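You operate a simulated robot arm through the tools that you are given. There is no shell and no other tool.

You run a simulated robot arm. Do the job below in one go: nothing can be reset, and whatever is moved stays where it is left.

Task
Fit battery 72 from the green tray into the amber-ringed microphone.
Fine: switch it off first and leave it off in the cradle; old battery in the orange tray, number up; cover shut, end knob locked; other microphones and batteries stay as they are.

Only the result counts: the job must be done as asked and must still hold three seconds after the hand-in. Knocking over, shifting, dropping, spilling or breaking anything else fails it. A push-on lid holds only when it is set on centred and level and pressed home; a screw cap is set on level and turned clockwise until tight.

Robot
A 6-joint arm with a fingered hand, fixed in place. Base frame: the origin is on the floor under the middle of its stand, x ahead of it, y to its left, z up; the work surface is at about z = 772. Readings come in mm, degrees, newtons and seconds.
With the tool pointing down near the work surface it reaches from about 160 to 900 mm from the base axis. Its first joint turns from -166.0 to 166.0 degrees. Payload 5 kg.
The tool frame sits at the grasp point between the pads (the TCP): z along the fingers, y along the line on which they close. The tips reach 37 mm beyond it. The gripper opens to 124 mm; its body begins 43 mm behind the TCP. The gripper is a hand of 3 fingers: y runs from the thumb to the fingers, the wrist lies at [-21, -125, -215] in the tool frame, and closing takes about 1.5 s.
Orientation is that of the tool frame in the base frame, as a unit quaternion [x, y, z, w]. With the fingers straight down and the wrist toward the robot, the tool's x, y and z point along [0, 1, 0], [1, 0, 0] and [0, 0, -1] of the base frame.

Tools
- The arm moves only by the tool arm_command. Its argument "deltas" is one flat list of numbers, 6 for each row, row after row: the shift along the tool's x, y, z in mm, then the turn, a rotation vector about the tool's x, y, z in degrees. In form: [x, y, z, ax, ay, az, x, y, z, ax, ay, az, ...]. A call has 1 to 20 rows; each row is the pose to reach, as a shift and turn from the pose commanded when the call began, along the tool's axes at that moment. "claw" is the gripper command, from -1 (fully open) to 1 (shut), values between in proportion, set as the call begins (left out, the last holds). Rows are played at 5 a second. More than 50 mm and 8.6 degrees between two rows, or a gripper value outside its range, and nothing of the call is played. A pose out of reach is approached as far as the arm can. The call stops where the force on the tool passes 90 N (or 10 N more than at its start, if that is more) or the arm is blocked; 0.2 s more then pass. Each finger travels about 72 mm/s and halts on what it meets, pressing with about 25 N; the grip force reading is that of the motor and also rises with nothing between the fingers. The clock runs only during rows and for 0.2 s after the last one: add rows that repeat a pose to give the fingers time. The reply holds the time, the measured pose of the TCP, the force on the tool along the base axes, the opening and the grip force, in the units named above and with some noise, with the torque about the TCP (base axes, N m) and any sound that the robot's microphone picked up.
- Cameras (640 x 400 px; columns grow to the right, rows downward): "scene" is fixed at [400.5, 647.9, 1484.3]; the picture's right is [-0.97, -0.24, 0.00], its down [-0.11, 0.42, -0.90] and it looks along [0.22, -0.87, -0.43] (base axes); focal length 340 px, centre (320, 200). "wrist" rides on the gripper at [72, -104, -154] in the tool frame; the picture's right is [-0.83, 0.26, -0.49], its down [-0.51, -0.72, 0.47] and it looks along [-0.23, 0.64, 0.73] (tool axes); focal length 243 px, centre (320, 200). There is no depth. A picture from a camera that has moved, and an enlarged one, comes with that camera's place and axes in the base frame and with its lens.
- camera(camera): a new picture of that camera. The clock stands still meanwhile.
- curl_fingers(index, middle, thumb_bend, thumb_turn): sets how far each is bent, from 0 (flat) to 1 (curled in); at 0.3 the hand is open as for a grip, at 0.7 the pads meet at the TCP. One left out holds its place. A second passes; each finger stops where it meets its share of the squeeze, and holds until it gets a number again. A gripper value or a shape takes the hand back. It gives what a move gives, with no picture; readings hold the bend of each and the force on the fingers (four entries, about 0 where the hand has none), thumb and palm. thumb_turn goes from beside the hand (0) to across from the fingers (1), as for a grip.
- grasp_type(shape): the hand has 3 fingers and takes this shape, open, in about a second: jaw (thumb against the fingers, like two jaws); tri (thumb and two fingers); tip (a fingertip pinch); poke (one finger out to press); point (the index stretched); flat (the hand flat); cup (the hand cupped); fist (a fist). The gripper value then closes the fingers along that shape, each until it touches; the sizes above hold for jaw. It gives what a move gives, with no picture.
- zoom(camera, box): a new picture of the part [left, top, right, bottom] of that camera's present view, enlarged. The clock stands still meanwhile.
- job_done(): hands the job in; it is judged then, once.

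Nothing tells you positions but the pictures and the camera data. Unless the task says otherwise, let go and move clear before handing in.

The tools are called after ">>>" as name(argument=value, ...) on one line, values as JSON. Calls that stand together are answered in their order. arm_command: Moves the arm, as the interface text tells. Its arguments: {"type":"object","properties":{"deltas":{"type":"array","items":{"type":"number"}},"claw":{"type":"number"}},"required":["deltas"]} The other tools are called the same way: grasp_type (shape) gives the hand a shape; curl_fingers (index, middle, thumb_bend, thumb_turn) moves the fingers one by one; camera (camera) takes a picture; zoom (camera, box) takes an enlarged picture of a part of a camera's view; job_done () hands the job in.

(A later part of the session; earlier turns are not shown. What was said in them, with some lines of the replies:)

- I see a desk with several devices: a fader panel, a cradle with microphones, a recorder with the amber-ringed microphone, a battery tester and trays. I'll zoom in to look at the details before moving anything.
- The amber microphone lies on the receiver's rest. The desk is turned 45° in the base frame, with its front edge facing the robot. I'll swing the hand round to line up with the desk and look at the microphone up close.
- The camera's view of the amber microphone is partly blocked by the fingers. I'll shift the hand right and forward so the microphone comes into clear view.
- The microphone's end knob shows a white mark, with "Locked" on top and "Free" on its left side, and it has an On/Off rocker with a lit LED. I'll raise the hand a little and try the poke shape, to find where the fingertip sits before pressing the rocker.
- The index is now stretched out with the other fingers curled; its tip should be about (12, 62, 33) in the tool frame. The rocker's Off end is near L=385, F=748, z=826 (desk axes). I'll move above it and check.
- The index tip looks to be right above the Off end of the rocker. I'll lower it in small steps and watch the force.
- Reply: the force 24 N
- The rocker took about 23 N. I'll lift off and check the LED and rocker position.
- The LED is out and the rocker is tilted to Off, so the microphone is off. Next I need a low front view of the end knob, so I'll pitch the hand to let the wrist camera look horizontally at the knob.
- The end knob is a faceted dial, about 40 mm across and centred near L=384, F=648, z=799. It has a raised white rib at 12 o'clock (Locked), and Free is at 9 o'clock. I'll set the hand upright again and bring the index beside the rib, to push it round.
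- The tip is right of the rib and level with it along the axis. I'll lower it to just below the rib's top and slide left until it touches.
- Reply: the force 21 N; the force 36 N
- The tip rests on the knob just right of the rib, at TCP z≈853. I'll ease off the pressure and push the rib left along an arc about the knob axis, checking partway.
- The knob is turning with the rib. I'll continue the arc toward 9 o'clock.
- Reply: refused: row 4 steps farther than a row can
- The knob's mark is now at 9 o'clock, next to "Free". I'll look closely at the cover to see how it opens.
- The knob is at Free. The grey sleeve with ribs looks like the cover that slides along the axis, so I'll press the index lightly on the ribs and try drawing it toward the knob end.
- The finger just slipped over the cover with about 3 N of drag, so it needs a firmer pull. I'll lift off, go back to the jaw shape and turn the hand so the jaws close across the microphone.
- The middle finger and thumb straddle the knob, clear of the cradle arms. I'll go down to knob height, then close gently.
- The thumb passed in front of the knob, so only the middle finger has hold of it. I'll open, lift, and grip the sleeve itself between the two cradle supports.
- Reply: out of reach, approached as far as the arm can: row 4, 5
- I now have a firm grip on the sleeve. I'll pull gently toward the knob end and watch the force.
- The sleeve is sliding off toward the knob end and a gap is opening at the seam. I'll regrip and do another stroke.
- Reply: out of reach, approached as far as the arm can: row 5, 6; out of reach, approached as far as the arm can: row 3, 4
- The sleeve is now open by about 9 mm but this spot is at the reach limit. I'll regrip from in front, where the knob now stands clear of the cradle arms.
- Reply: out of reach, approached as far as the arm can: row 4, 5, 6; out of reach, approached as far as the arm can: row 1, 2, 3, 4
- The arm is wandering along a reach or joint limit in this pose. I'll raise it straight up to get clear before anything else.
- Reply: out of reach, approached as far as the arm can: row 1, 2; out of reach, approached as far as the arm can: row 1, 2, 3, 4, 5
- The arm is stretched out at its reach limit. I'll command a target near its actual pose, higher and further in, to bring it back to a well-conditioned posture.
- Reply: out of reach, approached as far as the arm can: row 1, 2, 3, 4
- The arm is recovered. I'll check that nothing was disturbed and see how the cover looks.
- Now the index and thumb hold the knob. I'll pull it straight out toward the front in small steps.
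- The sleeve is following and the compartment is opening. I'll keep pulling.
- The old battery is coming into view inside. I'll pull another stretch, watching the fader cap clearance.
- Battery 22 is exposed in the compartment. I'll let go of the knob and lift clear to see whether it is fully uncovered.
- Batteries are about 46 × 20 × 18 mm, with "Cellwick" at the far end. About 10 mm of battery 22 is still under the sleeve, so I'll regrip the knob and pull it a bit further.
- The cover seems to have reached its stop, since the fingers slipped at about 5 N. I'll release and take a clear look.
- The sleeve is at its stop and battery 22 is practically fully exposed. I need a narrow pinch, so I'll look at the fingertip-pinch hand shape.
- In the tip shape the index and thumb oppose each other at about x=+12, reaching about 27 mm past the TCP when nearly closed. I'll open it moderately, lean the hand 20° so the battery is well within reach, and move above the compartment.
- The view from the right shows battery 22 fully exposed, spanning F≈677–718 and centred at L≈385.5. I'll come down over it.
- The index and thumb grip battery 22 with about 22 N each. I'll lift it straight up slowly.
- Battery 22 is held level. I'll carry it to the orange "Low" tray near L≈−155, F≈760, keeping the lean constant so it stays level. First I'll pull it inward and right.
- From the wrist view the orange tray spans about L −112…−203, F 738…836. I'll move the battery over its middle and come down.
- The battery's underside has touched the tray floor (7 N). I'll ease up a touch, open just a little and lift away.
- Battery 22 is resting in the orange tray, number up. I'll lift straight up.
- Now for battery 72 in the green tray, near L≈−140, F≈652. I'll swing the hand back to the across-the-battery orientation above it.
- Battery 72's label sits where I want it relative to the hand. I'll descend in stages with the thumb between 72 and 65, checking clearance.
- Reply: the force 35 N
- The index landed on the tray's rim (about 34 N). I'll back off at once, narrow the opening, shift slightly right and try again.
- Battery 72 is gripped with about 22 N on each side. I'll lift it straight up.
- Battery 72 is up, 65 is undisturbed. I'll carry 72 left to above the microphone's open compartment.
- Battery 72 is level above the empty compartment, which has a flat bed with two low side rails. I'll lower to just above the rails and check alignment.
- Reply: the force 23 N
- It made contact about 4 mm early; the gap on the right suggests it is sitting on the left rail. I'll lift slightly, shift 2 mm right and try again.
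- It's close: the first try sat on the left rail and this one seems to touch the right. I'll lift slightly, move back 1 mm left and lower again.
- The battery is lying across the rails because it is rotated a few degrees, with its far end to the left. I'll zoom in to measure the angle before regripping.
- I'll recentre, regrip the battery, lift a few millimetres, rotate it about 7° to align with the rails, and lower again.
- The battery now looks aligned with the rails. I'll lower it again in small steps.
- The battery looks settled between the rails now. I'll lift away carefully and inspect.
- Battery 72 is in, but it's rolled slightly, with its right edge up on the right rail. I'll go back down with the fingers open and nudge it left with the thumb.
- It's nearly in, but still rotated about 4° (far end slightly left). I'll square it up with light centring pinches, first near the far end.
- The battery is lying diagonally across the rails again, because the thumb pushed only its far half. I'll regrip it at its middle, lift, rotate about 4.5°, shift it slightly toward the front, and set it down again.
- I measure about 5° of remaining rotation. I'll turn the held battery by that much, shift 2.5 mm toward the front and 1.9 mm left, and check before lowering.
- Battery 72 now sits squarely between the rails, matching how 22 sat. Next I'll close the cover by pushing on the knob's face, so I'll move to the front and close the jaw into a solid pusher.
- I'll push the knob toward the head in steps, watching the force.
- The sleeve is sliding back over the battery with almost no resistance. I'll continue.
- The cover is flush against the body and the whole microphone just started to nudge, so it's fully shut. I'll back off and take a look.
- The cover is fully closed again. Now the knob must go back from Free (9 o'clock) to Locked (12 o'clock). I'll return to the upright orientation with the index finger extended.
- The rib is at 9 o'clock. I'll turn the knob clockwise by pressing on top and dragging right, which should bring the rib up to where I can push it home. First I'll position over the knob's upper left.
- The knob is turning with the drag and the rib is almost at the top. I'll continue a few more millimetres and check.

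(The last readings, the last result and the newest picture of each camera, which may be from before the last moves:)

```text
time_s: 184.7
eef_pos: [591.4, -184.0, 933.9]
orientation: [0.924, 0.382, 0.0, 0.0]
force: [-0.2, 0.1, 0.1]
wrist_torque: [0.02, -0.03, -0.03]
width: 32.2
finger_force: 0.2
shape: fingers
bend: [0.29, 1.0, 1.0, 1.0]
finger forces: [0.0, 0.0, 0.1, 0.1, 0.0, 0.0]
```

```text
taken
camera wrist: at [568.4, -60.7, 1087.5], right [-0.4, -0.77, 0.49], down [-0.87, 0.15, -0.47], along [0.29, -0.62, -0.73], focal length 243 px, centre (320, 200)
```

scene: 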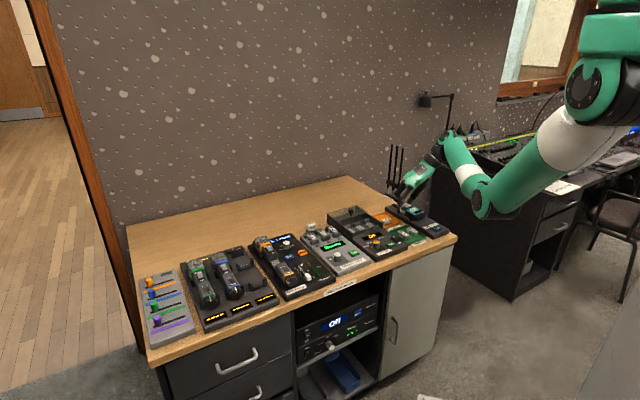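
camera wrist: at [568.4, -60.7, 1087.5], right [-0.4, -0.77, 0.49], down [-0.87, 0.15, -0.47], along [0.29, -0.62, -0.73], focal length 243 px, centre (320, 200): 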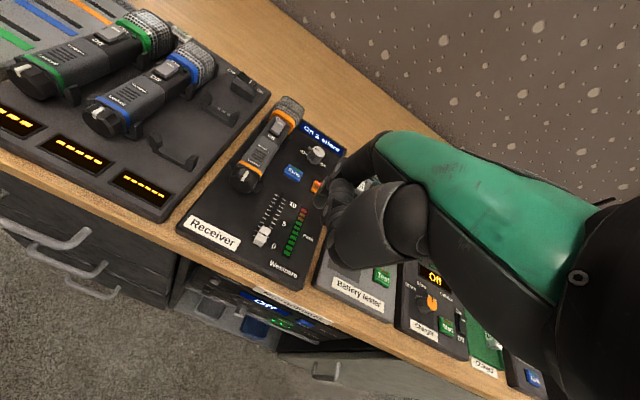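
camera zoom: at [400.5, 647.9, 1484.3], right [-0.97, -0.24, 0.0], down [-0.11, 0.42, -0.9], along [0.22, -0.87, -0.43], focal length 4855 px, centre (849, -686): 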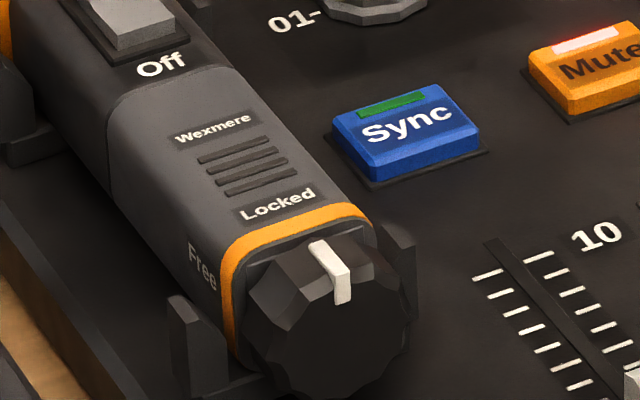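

>>> zoom(camera="scene", box=[280, 256, 296, 272])

>>> zoom(camera="scene", box=[228, 280, 244, 296])

>>> zoom(camera="wrist", box=[225, 140, 285, 200])

>>> zoom(camera="wrist", box=[75, 85, 145, 145])

```text
16.00 times, centred on (288, 264) of scene
camera zoom: at [400.5, 647.9, 1484.3], right [-0.97, -0.24, 0.0], down [-0.11, 0.42, -0.9], along [0.22, -0.87, -0.43], focal length 5438 px, centre (832, -824)
```

zoom: 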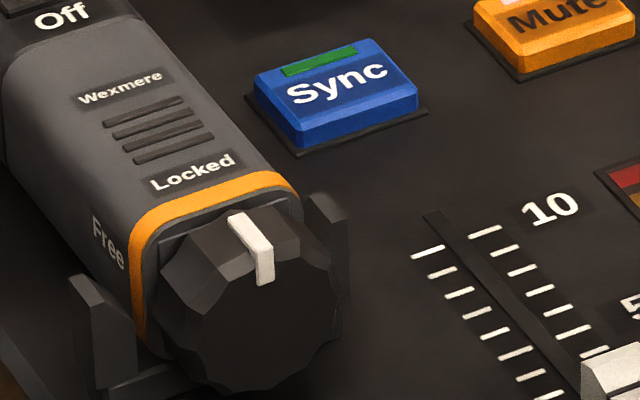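

```text
16.00 times, centred on (236, 288) of scene
camera zoom: at [400.5, 647.9, 1484.3], right [-0.97, -0.24, 0.0], down [-0.11, 0.42, -0.9], along [0.22, -0.87, -0.43], focal length 5438 px, centre (1664, -1208)
```

zoom: 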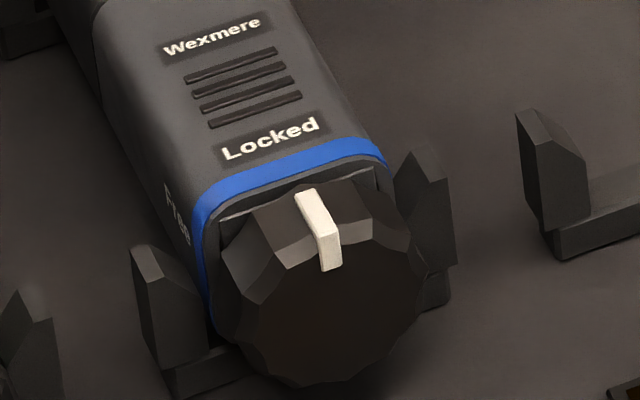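

```text
6.67 times, centred on (255, 170) of wrist
camera zoom: at [568.4, -60.7, 1087.5], right [-0.4, -0.77, 0.49], down [-0.87, 0.15, -0.47], along [0.29, -0.62, -0.73], focal length 1618 px, centre (753, 400)
```

zoom: 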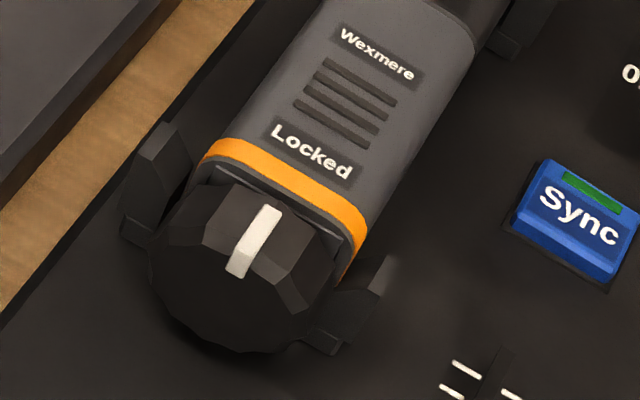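

```text
6.67 times, centred on (110, 115) of wrist
camera zoom: at [568.4, -60.7, 1087.5], right [-0.4, -0.77, 0.49], down [-0.87, 0.15, -0.47], along [0.29, -0.62, -0.73], focal length 1618 px, centre (1720, 767)
```

zoom: 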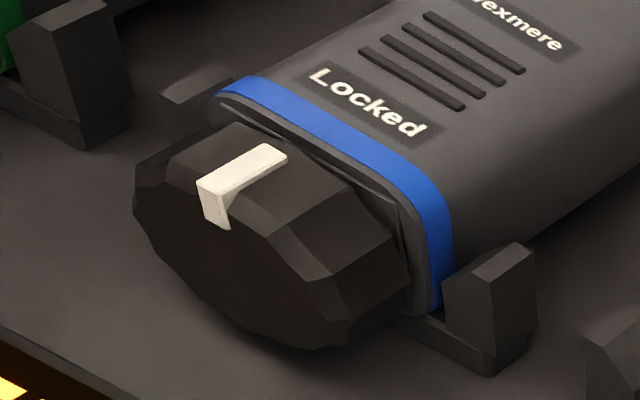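

The rib is back at 12 o'clock, matching its original position and the other microphones. I'll confirm it's against its stop by gently nudging the rib from its left side.

>>> arm_command(deltas=[32, 13, 10, 0, 0, 0, 65, 26, 30, 0, 0, 0, 98, 38, 54, 0, 0, 0, 98, 38, 70, 0, 0, 0, 98, 38, 80, 0, 0, 0, 98, 38, 80, 0, 0, 0])

>>> zoom(camera="wrist", box=[270, 150, 360, 240])

>>> zoom(camera="scene", box=[270, 245, 300, 275])

```text
time_s: 186.1
eef_pos: [688.5, -140.6, 853.3]
orientation: [0.924, 0.383, 0.0, 0.001]
force: [-0.7, 1.0, -0.4]
wrist_torque: [-0.02, 0.0, -0.02]
width: 32.4
finger_force: 0.2
shape: fingers
bend: [0.29, 1.0, 1.0, 1.0]
finger forces: [0.1, 0.0, 0.0, 0.0, 0.1, 0.0]
```

```text
4.44 times, centred on (315, 195) of wrist
camera zoom: at [665.8, -18.1, 1006.9], right [-0.4, -0.77, 0.49], down [-0.87, 0.15, -0.47], along [0.29, -0.62, -0.73], focal length 1078 px, centre (342, 222)
```

zoom: 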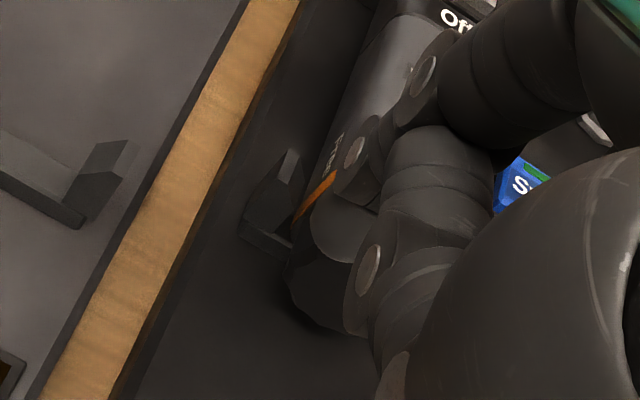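

```text
13.33 times, centred on (285, 260) of scene
camera zoom: at [400.5, 647.9, 1484.3], right [-0.97, -0.24, 0.0], down [-0.11, 0.42, -0.9], along [0.22, -0.87, -0.43], focal length 4532 px, centre (787, -600)
```

zoom: 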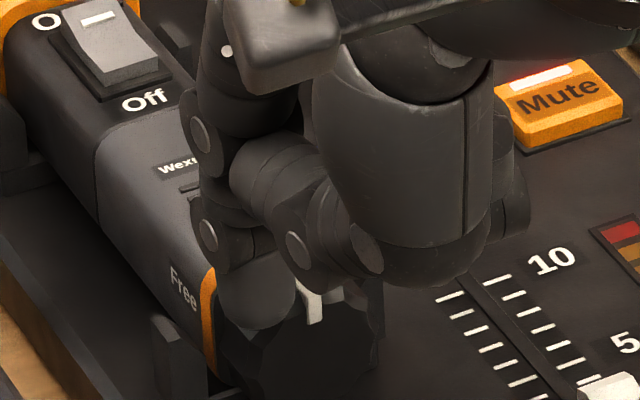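

>>> arm_command(deltas=[-1.5, 0, 0, 0, 0, 0, -3, 0, 0, 0, 0, 0])

>>> arm_command(deltas=[-1, 0, 0, 0, 0, 0, -2, 0, 0, 0, 0, 0])

>>> arm_command(deltas=[-1, 0, 0, 0, 0, 0, -1.5, 0, 0, 0, 0, 0])

>>> zoom(camera="scene", box=[270, 245, 300, 275])

```text
time_s: 186.7
eef_pos: [685.1, -143.8, 853.6]
orientation: [0.924, 0.383, 0.0, 0.0]
force: [-0.3, 0.0, -0.1]
wrist_torque: [0.02, 0.02, 0.02]
width: 32.4
finger_force: 0.1
shape: fingers
bend: [0.29, 1.0, 1.0, 1.0]
finger forces: [0.0, 0.0, 0.0, 0.0, 0.0, 0.0]
```

```text
time_s: 187.3
eef_pos: [685.5, -144.6, 852.8]
orientation: [0.924, 0.382, -0.001, 0.0]
force: [0.0, 0.3, 0.1]
wrist_torque: [0.02, -0.01, 0.01]
width: 32.2
finger_force: 0.1
shape: fingers
bend: [0.29, 1.0, 1.0, 1.0]
finger forces: [0.2, 0.1, 0.0, 0.0, 0.1, 0.0]
```

```text
time_s: 187.9
eef_pos: [683.0, -144.7, 853.7]
orientation: [0.924, 0.382, -0.001, 0.0]
force: [0.1, 0.8, 1.4]
wrist_torque: [-0.04, -0.06, 0.08]
width: 32.3
finger_force: 1.1
shape: fingers
bend: [0.29, 1.0, 1.0, 1.0]
finger forces: [1.6, 0.1, 0.1, 0.0, 0.1, 0.1]
```

```text
13.33 times, centred on (285, 260) of scene
camera zoom: at [400.5, 647.9, 1484.3], right [-0.97, -0.24, 0.0], down [-0.11, 0.42, -0.9], along [0.22, -0.87, -0.43], focal length 4532 px, centre (787, -600)
```

zoom: 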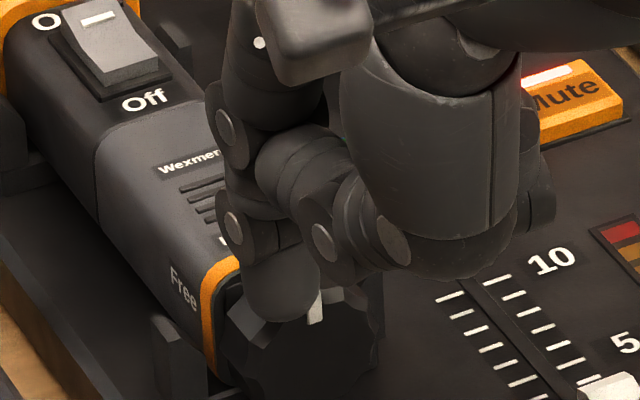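

>>> arm_command(deltas=[-1, 0, -0.4, 0, 0, 0, -1.5, 0, -0.6, 0, 0, 0])

>>> arm_command(deltas=[-1, 0, -0.3, 0, 0, 0, -1.5, 0, -0.4, 0, 0, 0])

>>> zoom(camera="scene", box=[270, 245, 300, 275])

```text
time_s: 188.5
eef_pos: [682.1, -146.1, 853.6]
orientation: [0.924, 0.383, -0.001, 0.0]
force: [0.2, -0.4, 0.5]
wrist_torque: [0.0, -0.06, 0.06]
width: 32.6
finger_force: 0.8
shape: fingers
bend: [0.29, 1.0, 1.0, 1.0]
finger forces: [1.0, 0.0, 0.1, 0.0, 0.1, 0.0]
```

```text
time_s: 189.1
eef_pos: [680.8, -148.8, 854.4]
orientation: [0.924, 0.383, 0.0, 0.0]
force: [0.2, -0.2, 0.9]
wrist_torque: [-0.02, -0.04, -0.01]
width: 32.3
finger_force: 0.1
shape: fingers
bend: [0.29, 1.0, 1.0, 1.0]
finger forces: [0.2, 0.1, 0.0, 0.1, 0.0, 0.0]
```

```text
13.33 times, centred on (285, 260) of scene
camera zoom: at [400.5, 647.9, 1484.3], right [-0.97, -0.24, 0.0], down [-0.11, 0.42, -0.9], along [0.22, -0.87, -0.43], focal length 4532 px, centre (787, -600)
```

zoom: 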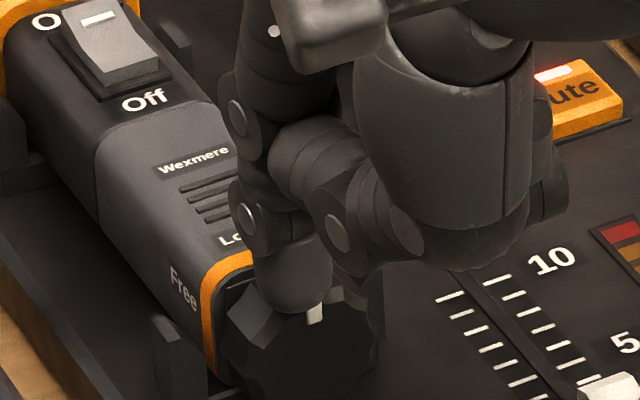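

>>> arm_command(deltas=[-1, 0, 0, 0, 0, 0, -2, 0, 0, 0, 0, 0])

>>> arm_command(deltas=[-0.7, 0, 0, 0, 0, 0, -1.5, 0, 0, 0, 0, 0])

>>> zoom(camera="scene", box=[270, 245, 300, 275])

```text
time_s: 189.7
eef_pos: [680.0, -149.1, 853.7]
orientation: [0.924, 0.383, 0.0, 0.0]
force: [0.2, 0.2, 0.1]
wrist_torque: [-0.03, 0.0, 0.02]
width: 32.6
finger_force: 0.0
shape: fingers
bend: [0.29, 1.0, 1.0, 1.0]
finger forces: [0.1, 0.0, 0.1, 0.1, 0.1, 0.0]
```

```text
time_s: 190.3
eef_pos: [678.6, -150.8, 855.3]
orientation: [0.924, 0.383, 0.0, 0.0]
force: [0.5, 0.7, 0.5]
wrist_torque: [0.02, 0.04, -0.02]
width: 32.2
finger_force: 0.0
shape: fingers
bend: [0.29, 1.0, 1.0, 1.0]
finger forces: [0.0, 0.0, 0.0, 0.1, 0.1, 0.0]
```

```text
13.33 times, centred on (285, 260) of scene
camera zoom: at [400.5, 647.9, 1484.3], right [-0.97, -0.24, 0.0], down [-0.11, 0.42, -0.9], along [0.22, -0.87, -0.43], focal length 4532 px, centre (787, -600)
```

zoom: 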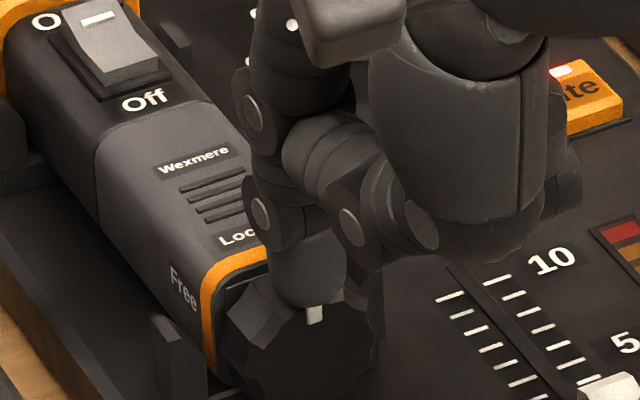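

>>> arm_command(deltas=[3, 0, 0, 0, 0, 0, 5.5, 0, 0, 0, 0, 0, 5.5, 0, 1.5, 0, 0, 0])

>>> arm_command(deltas=[0, 0, 1, 0, 0, 0, -1, 0, 1, 0, 0, 0])

>>> arm_command(deltas=[-0.7, 0, 0, 0, 0, 0, -1.5, 0, 0, 0, 0, 0])

>>> zoom(camera="scene", box=[270, 245, 300, 275])

```text
time_s: 191.1
eef_pos: [682.5, -145.8, 853.8]
orientation: [0.924, 0.382, 0.001, 0.001]
force: [-0.1, 1.2, 2.3]
wrist_torque: [-0.07, -0.07, 0.01]
width: 32.4
finger_force: 0.3
shape: fingers
bend: [0.29, 1.0, 1.0, 1.0]
finger forces: [1.9, 0.0, 0.1, 0.0, 0.1, 0.0]
```

```text
time_s: 191.7
eef_pos: [681.5, -146.3, 854.0]
orientation: [0.924, 0.382, 0.002, 0.001]
force: [1.0, 2.5, 8.8]
wrist_torque: [-0.28, -0.53, 0.16]
width: 32.0
finger_force: 4.8
shape: fingers
bend: [0.29, 1.0, 1.0, 1.0]
finger forces: [9.5, 0.1, 0.0, 0.0, 0.1, 0.1]
```

```text
time_s: 192.3
eef_pos: [681.4, -147.6, 853.4]
orientation: [0.924, 0.383, 0.002, 0.002]
force: [2.9, 6.6, 14.9]
wrist_torque: [-0.32, -0.86, 0.43]
width: 32.3
finger_force: 8.1
shape: fingers
bend: [0.29, 1.0, 1.0, 1.0]
finger forces: [16.3, 0.0, 0.0, 0.0, 0.0, 0.0]
```

```text
13.33 times, centred on (285, 260) of scene
camera zoom: at [400.5, 647.9, 1484.3], right [-0.97, -0.24, 0.0], down [-0.11, 0.42, -0.9], along [0.22, -0.87, -0.43], focal length 4532 px, centre (787, -600)
```

zoom: 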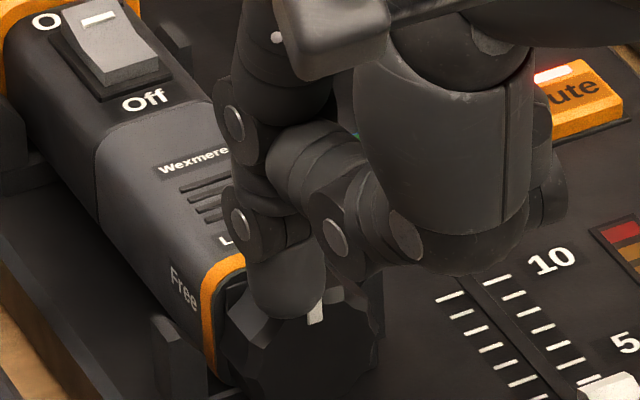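

The rib doesn't move under about 7 N to the right, so the knob is against its locked stop. I'll lift off and retreat clear for a final inspection.

>>> arm_command(deltas=[0, 0, -6, 0, 0, 0, 0, 0, -30, 0, 0, 0, 0, -20, -60, 0, 0, 0, -30, -40, -90, 0, 0, 0, -60, -60, -120, 0, 0, 0, -90, -80, -150, 0, 0, 0, -120, -90, -180, 0, 0, 0, -120, -90, -180, 0, 0, 0])

>>> camera(camera="scene")

>>> zoom(camera="scene", box=[250, 225, 300, 275])

>>> zoom(camera="scene", box=[140, 225, 300, 350])

>>> zoom(camera="scene", box=[320, 190, 460, 280])

>>> camera(camera="wrist")

```text
time_s: 194.1
eef_pos: [530.7, -170.9, 1033.1]
orientation: [0.924, 0.383, 0.0, 0.001]
force: [0.2, 0.9, -0.5]
wrist_torque: [0.0, 0.01, 0.02]
width: 31.8
finger_force: 0.0
shape: fingers
bend: [0.29, 1.0, 1.0, 1.0]
finger forces: [0.0, 0.0, 0.0, 0.0, 0.0, 0.0]
```

```text
taken
```

scene: 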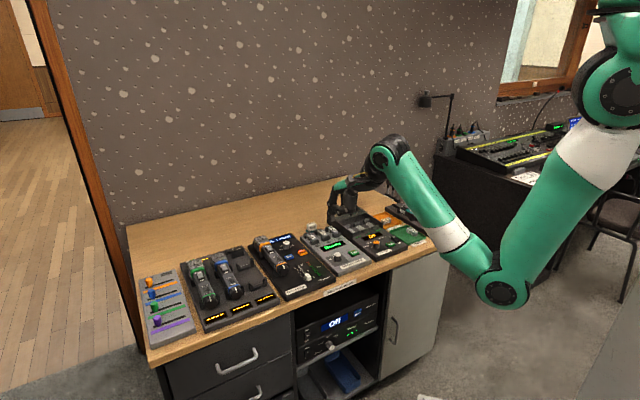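

```text
8.00 times, centred on (275, 250) of scene
camera zoom: at [400.5, 647.9, 1484.3], right [-0.97, -0.24, 0.0], down [-0.11, 0.42, -0.9], along [0.22, -0.87, -0.43], focal length 2719 px, centre (680, -200)
```

zoom: 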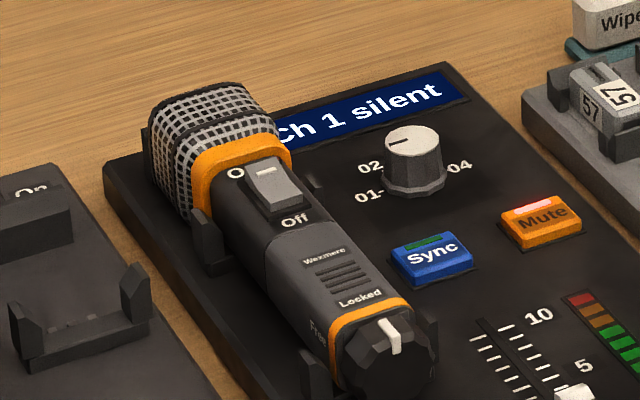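

```text
3.20 times, centred on (220, 288) of scene
camera zoom: at [400.5, 647.9, 1484.3], right [-0.97, -0.24, 0.0], down [-0.11, 0.42, -0.9], along [0.22, -0.87, -0.43], focal length 1088 px, centre (640, -80)
```

zoom: 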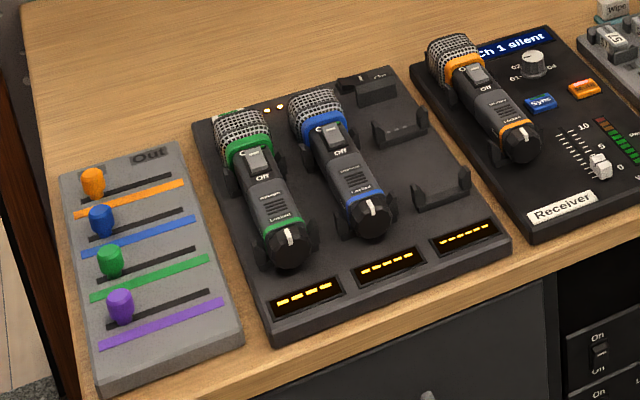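

```text
4.44 times, centred on (390, 235) of scene
camera zoom: at [400.5, 647.9, 1484.3], right [-0.97, -0.24, 0.0], down [-0.11, 0.42, -0.9], along [0.22, -0.87, -0.43], focal length 1511 px, centre (9, 44)
```

zoom: 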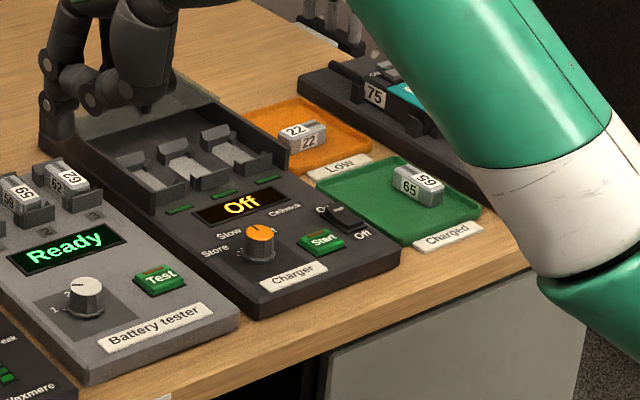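

```text
taken
camera wrist: at [507.7, -47.3, 1186.5], right [-0.4, -0.77, 0.49], down [-0.87, 0.15, -0.47], along [0.29, -0.62, -0.73], focal length 243 px, centre (320, 200)
```

wrist: 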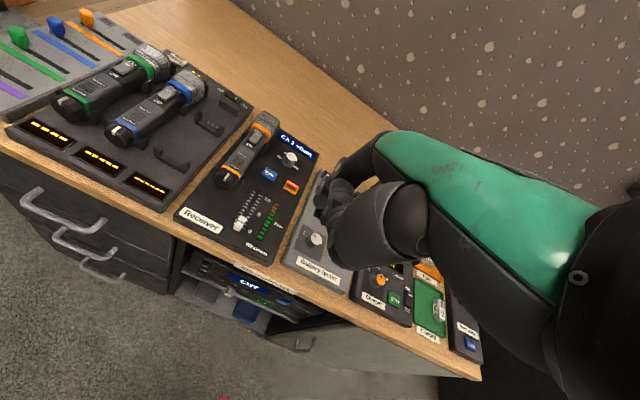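

>>> zoom(camera="wrist", box=[210, 105, 290, 195])

>>> zoom(camera="wrist", box=[100, 60, 210, 150])

>>> zoom(camera="scene", box=[260, 238, 290, 268])

```text
4.44 times, centred on (250, 150) of wrist
camera zoom: at [507.7, -47.3, 1186.5], right [-0.4, -0.77, 0.49], down [-0.87, 0.15, -0.47], along [0.29, -0.62, -0.73], focal length 1078 px, centre (631, 422)
```

zoom: 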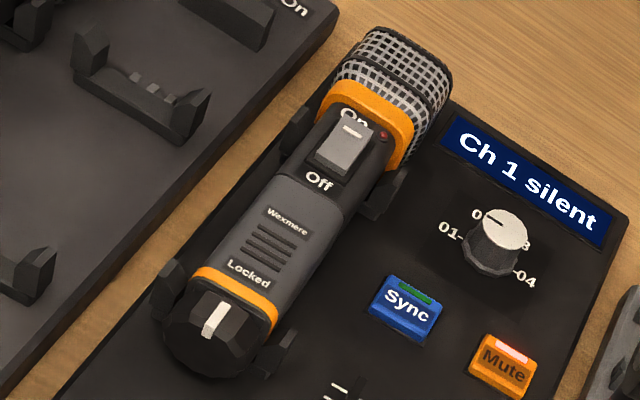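

```text
4.44 times, centred on (155, 105) of wrist
camera zoom: at [507.7, -47.3, 1186.5], right [-0.4, -0.77, 0.49], down [-0.87, 0.15, -0.47], along [0.29, -0.62, -0.73], focal length 1078 px, centre (1053, 622)
```

zoom: 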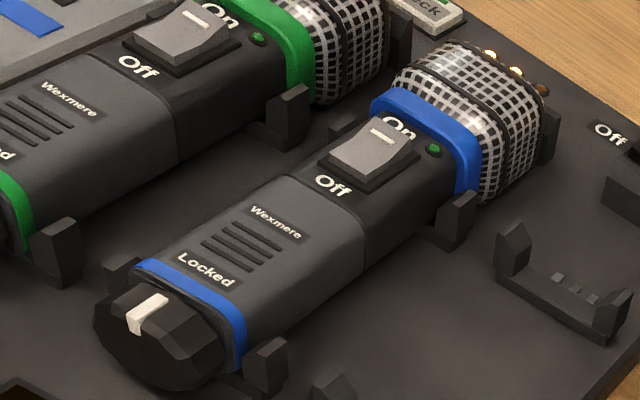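

```text
13.33 times, centred on (275, 253) of scene
camera zoom: at [400.5, 647.9, 1484.3], right [-0.97, -0.24, 0.0], down [-0.11, 0.42, -0.9], along [0.22, -0.87, -0.43], focal length 4532 px, centre (920, -507)
```

zoom: 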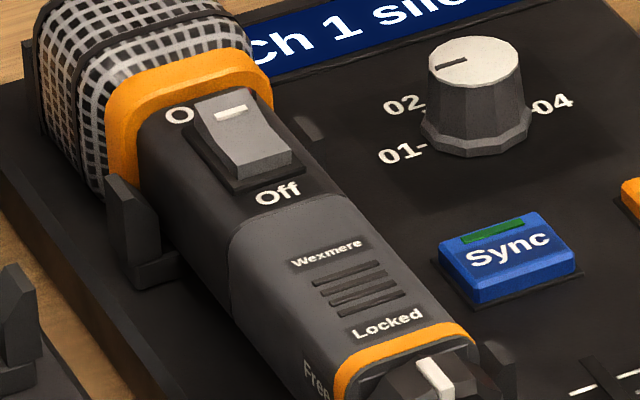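

The amber-ringed microphone is switched off (LED dark) and still in its cradle on the receiver, with the cover closed and the knob at Locked. Battery 72 is inside and battery 22 lies number-up in the orange tray; battery 65 and the other microphones look unchanged. The hand is clear, so I'm handing the job in.

>>> job_done()

```text
The job is handed in.
```

I fitted battery 72 in the amber-ringed microphone and handed the job in; I have no result from the check yet.

- **Microphone:** I switched it off first. It is still off, with its light dark, and lies in the rest on the receiver.
- **Cradle:** I took "the cradle" to mean the rest on the receiver, where the microphone started, and not the empty bay in the three-bay dock.
- **Cover and knob:** The cover is shut, and the end knob is back at Locked against its stop.
- **Old battery:** It was number 22, and it lies in the orange tray with its number up.
- **Everything else:** Battery 65, the other microphones and the controls look as they were in the final pictures.

A few contacts to know about:

- **Microphone shift:** Closing the cover moved the amber microphone about 2 mm along its rest.
- **Green tray:** A finger pressed briefly on the rim while I picked up 72, at about 35 N. The tray does not look moved.
- **Seating 72:** It took several tries. It lay square between the rails before I closed the cover.
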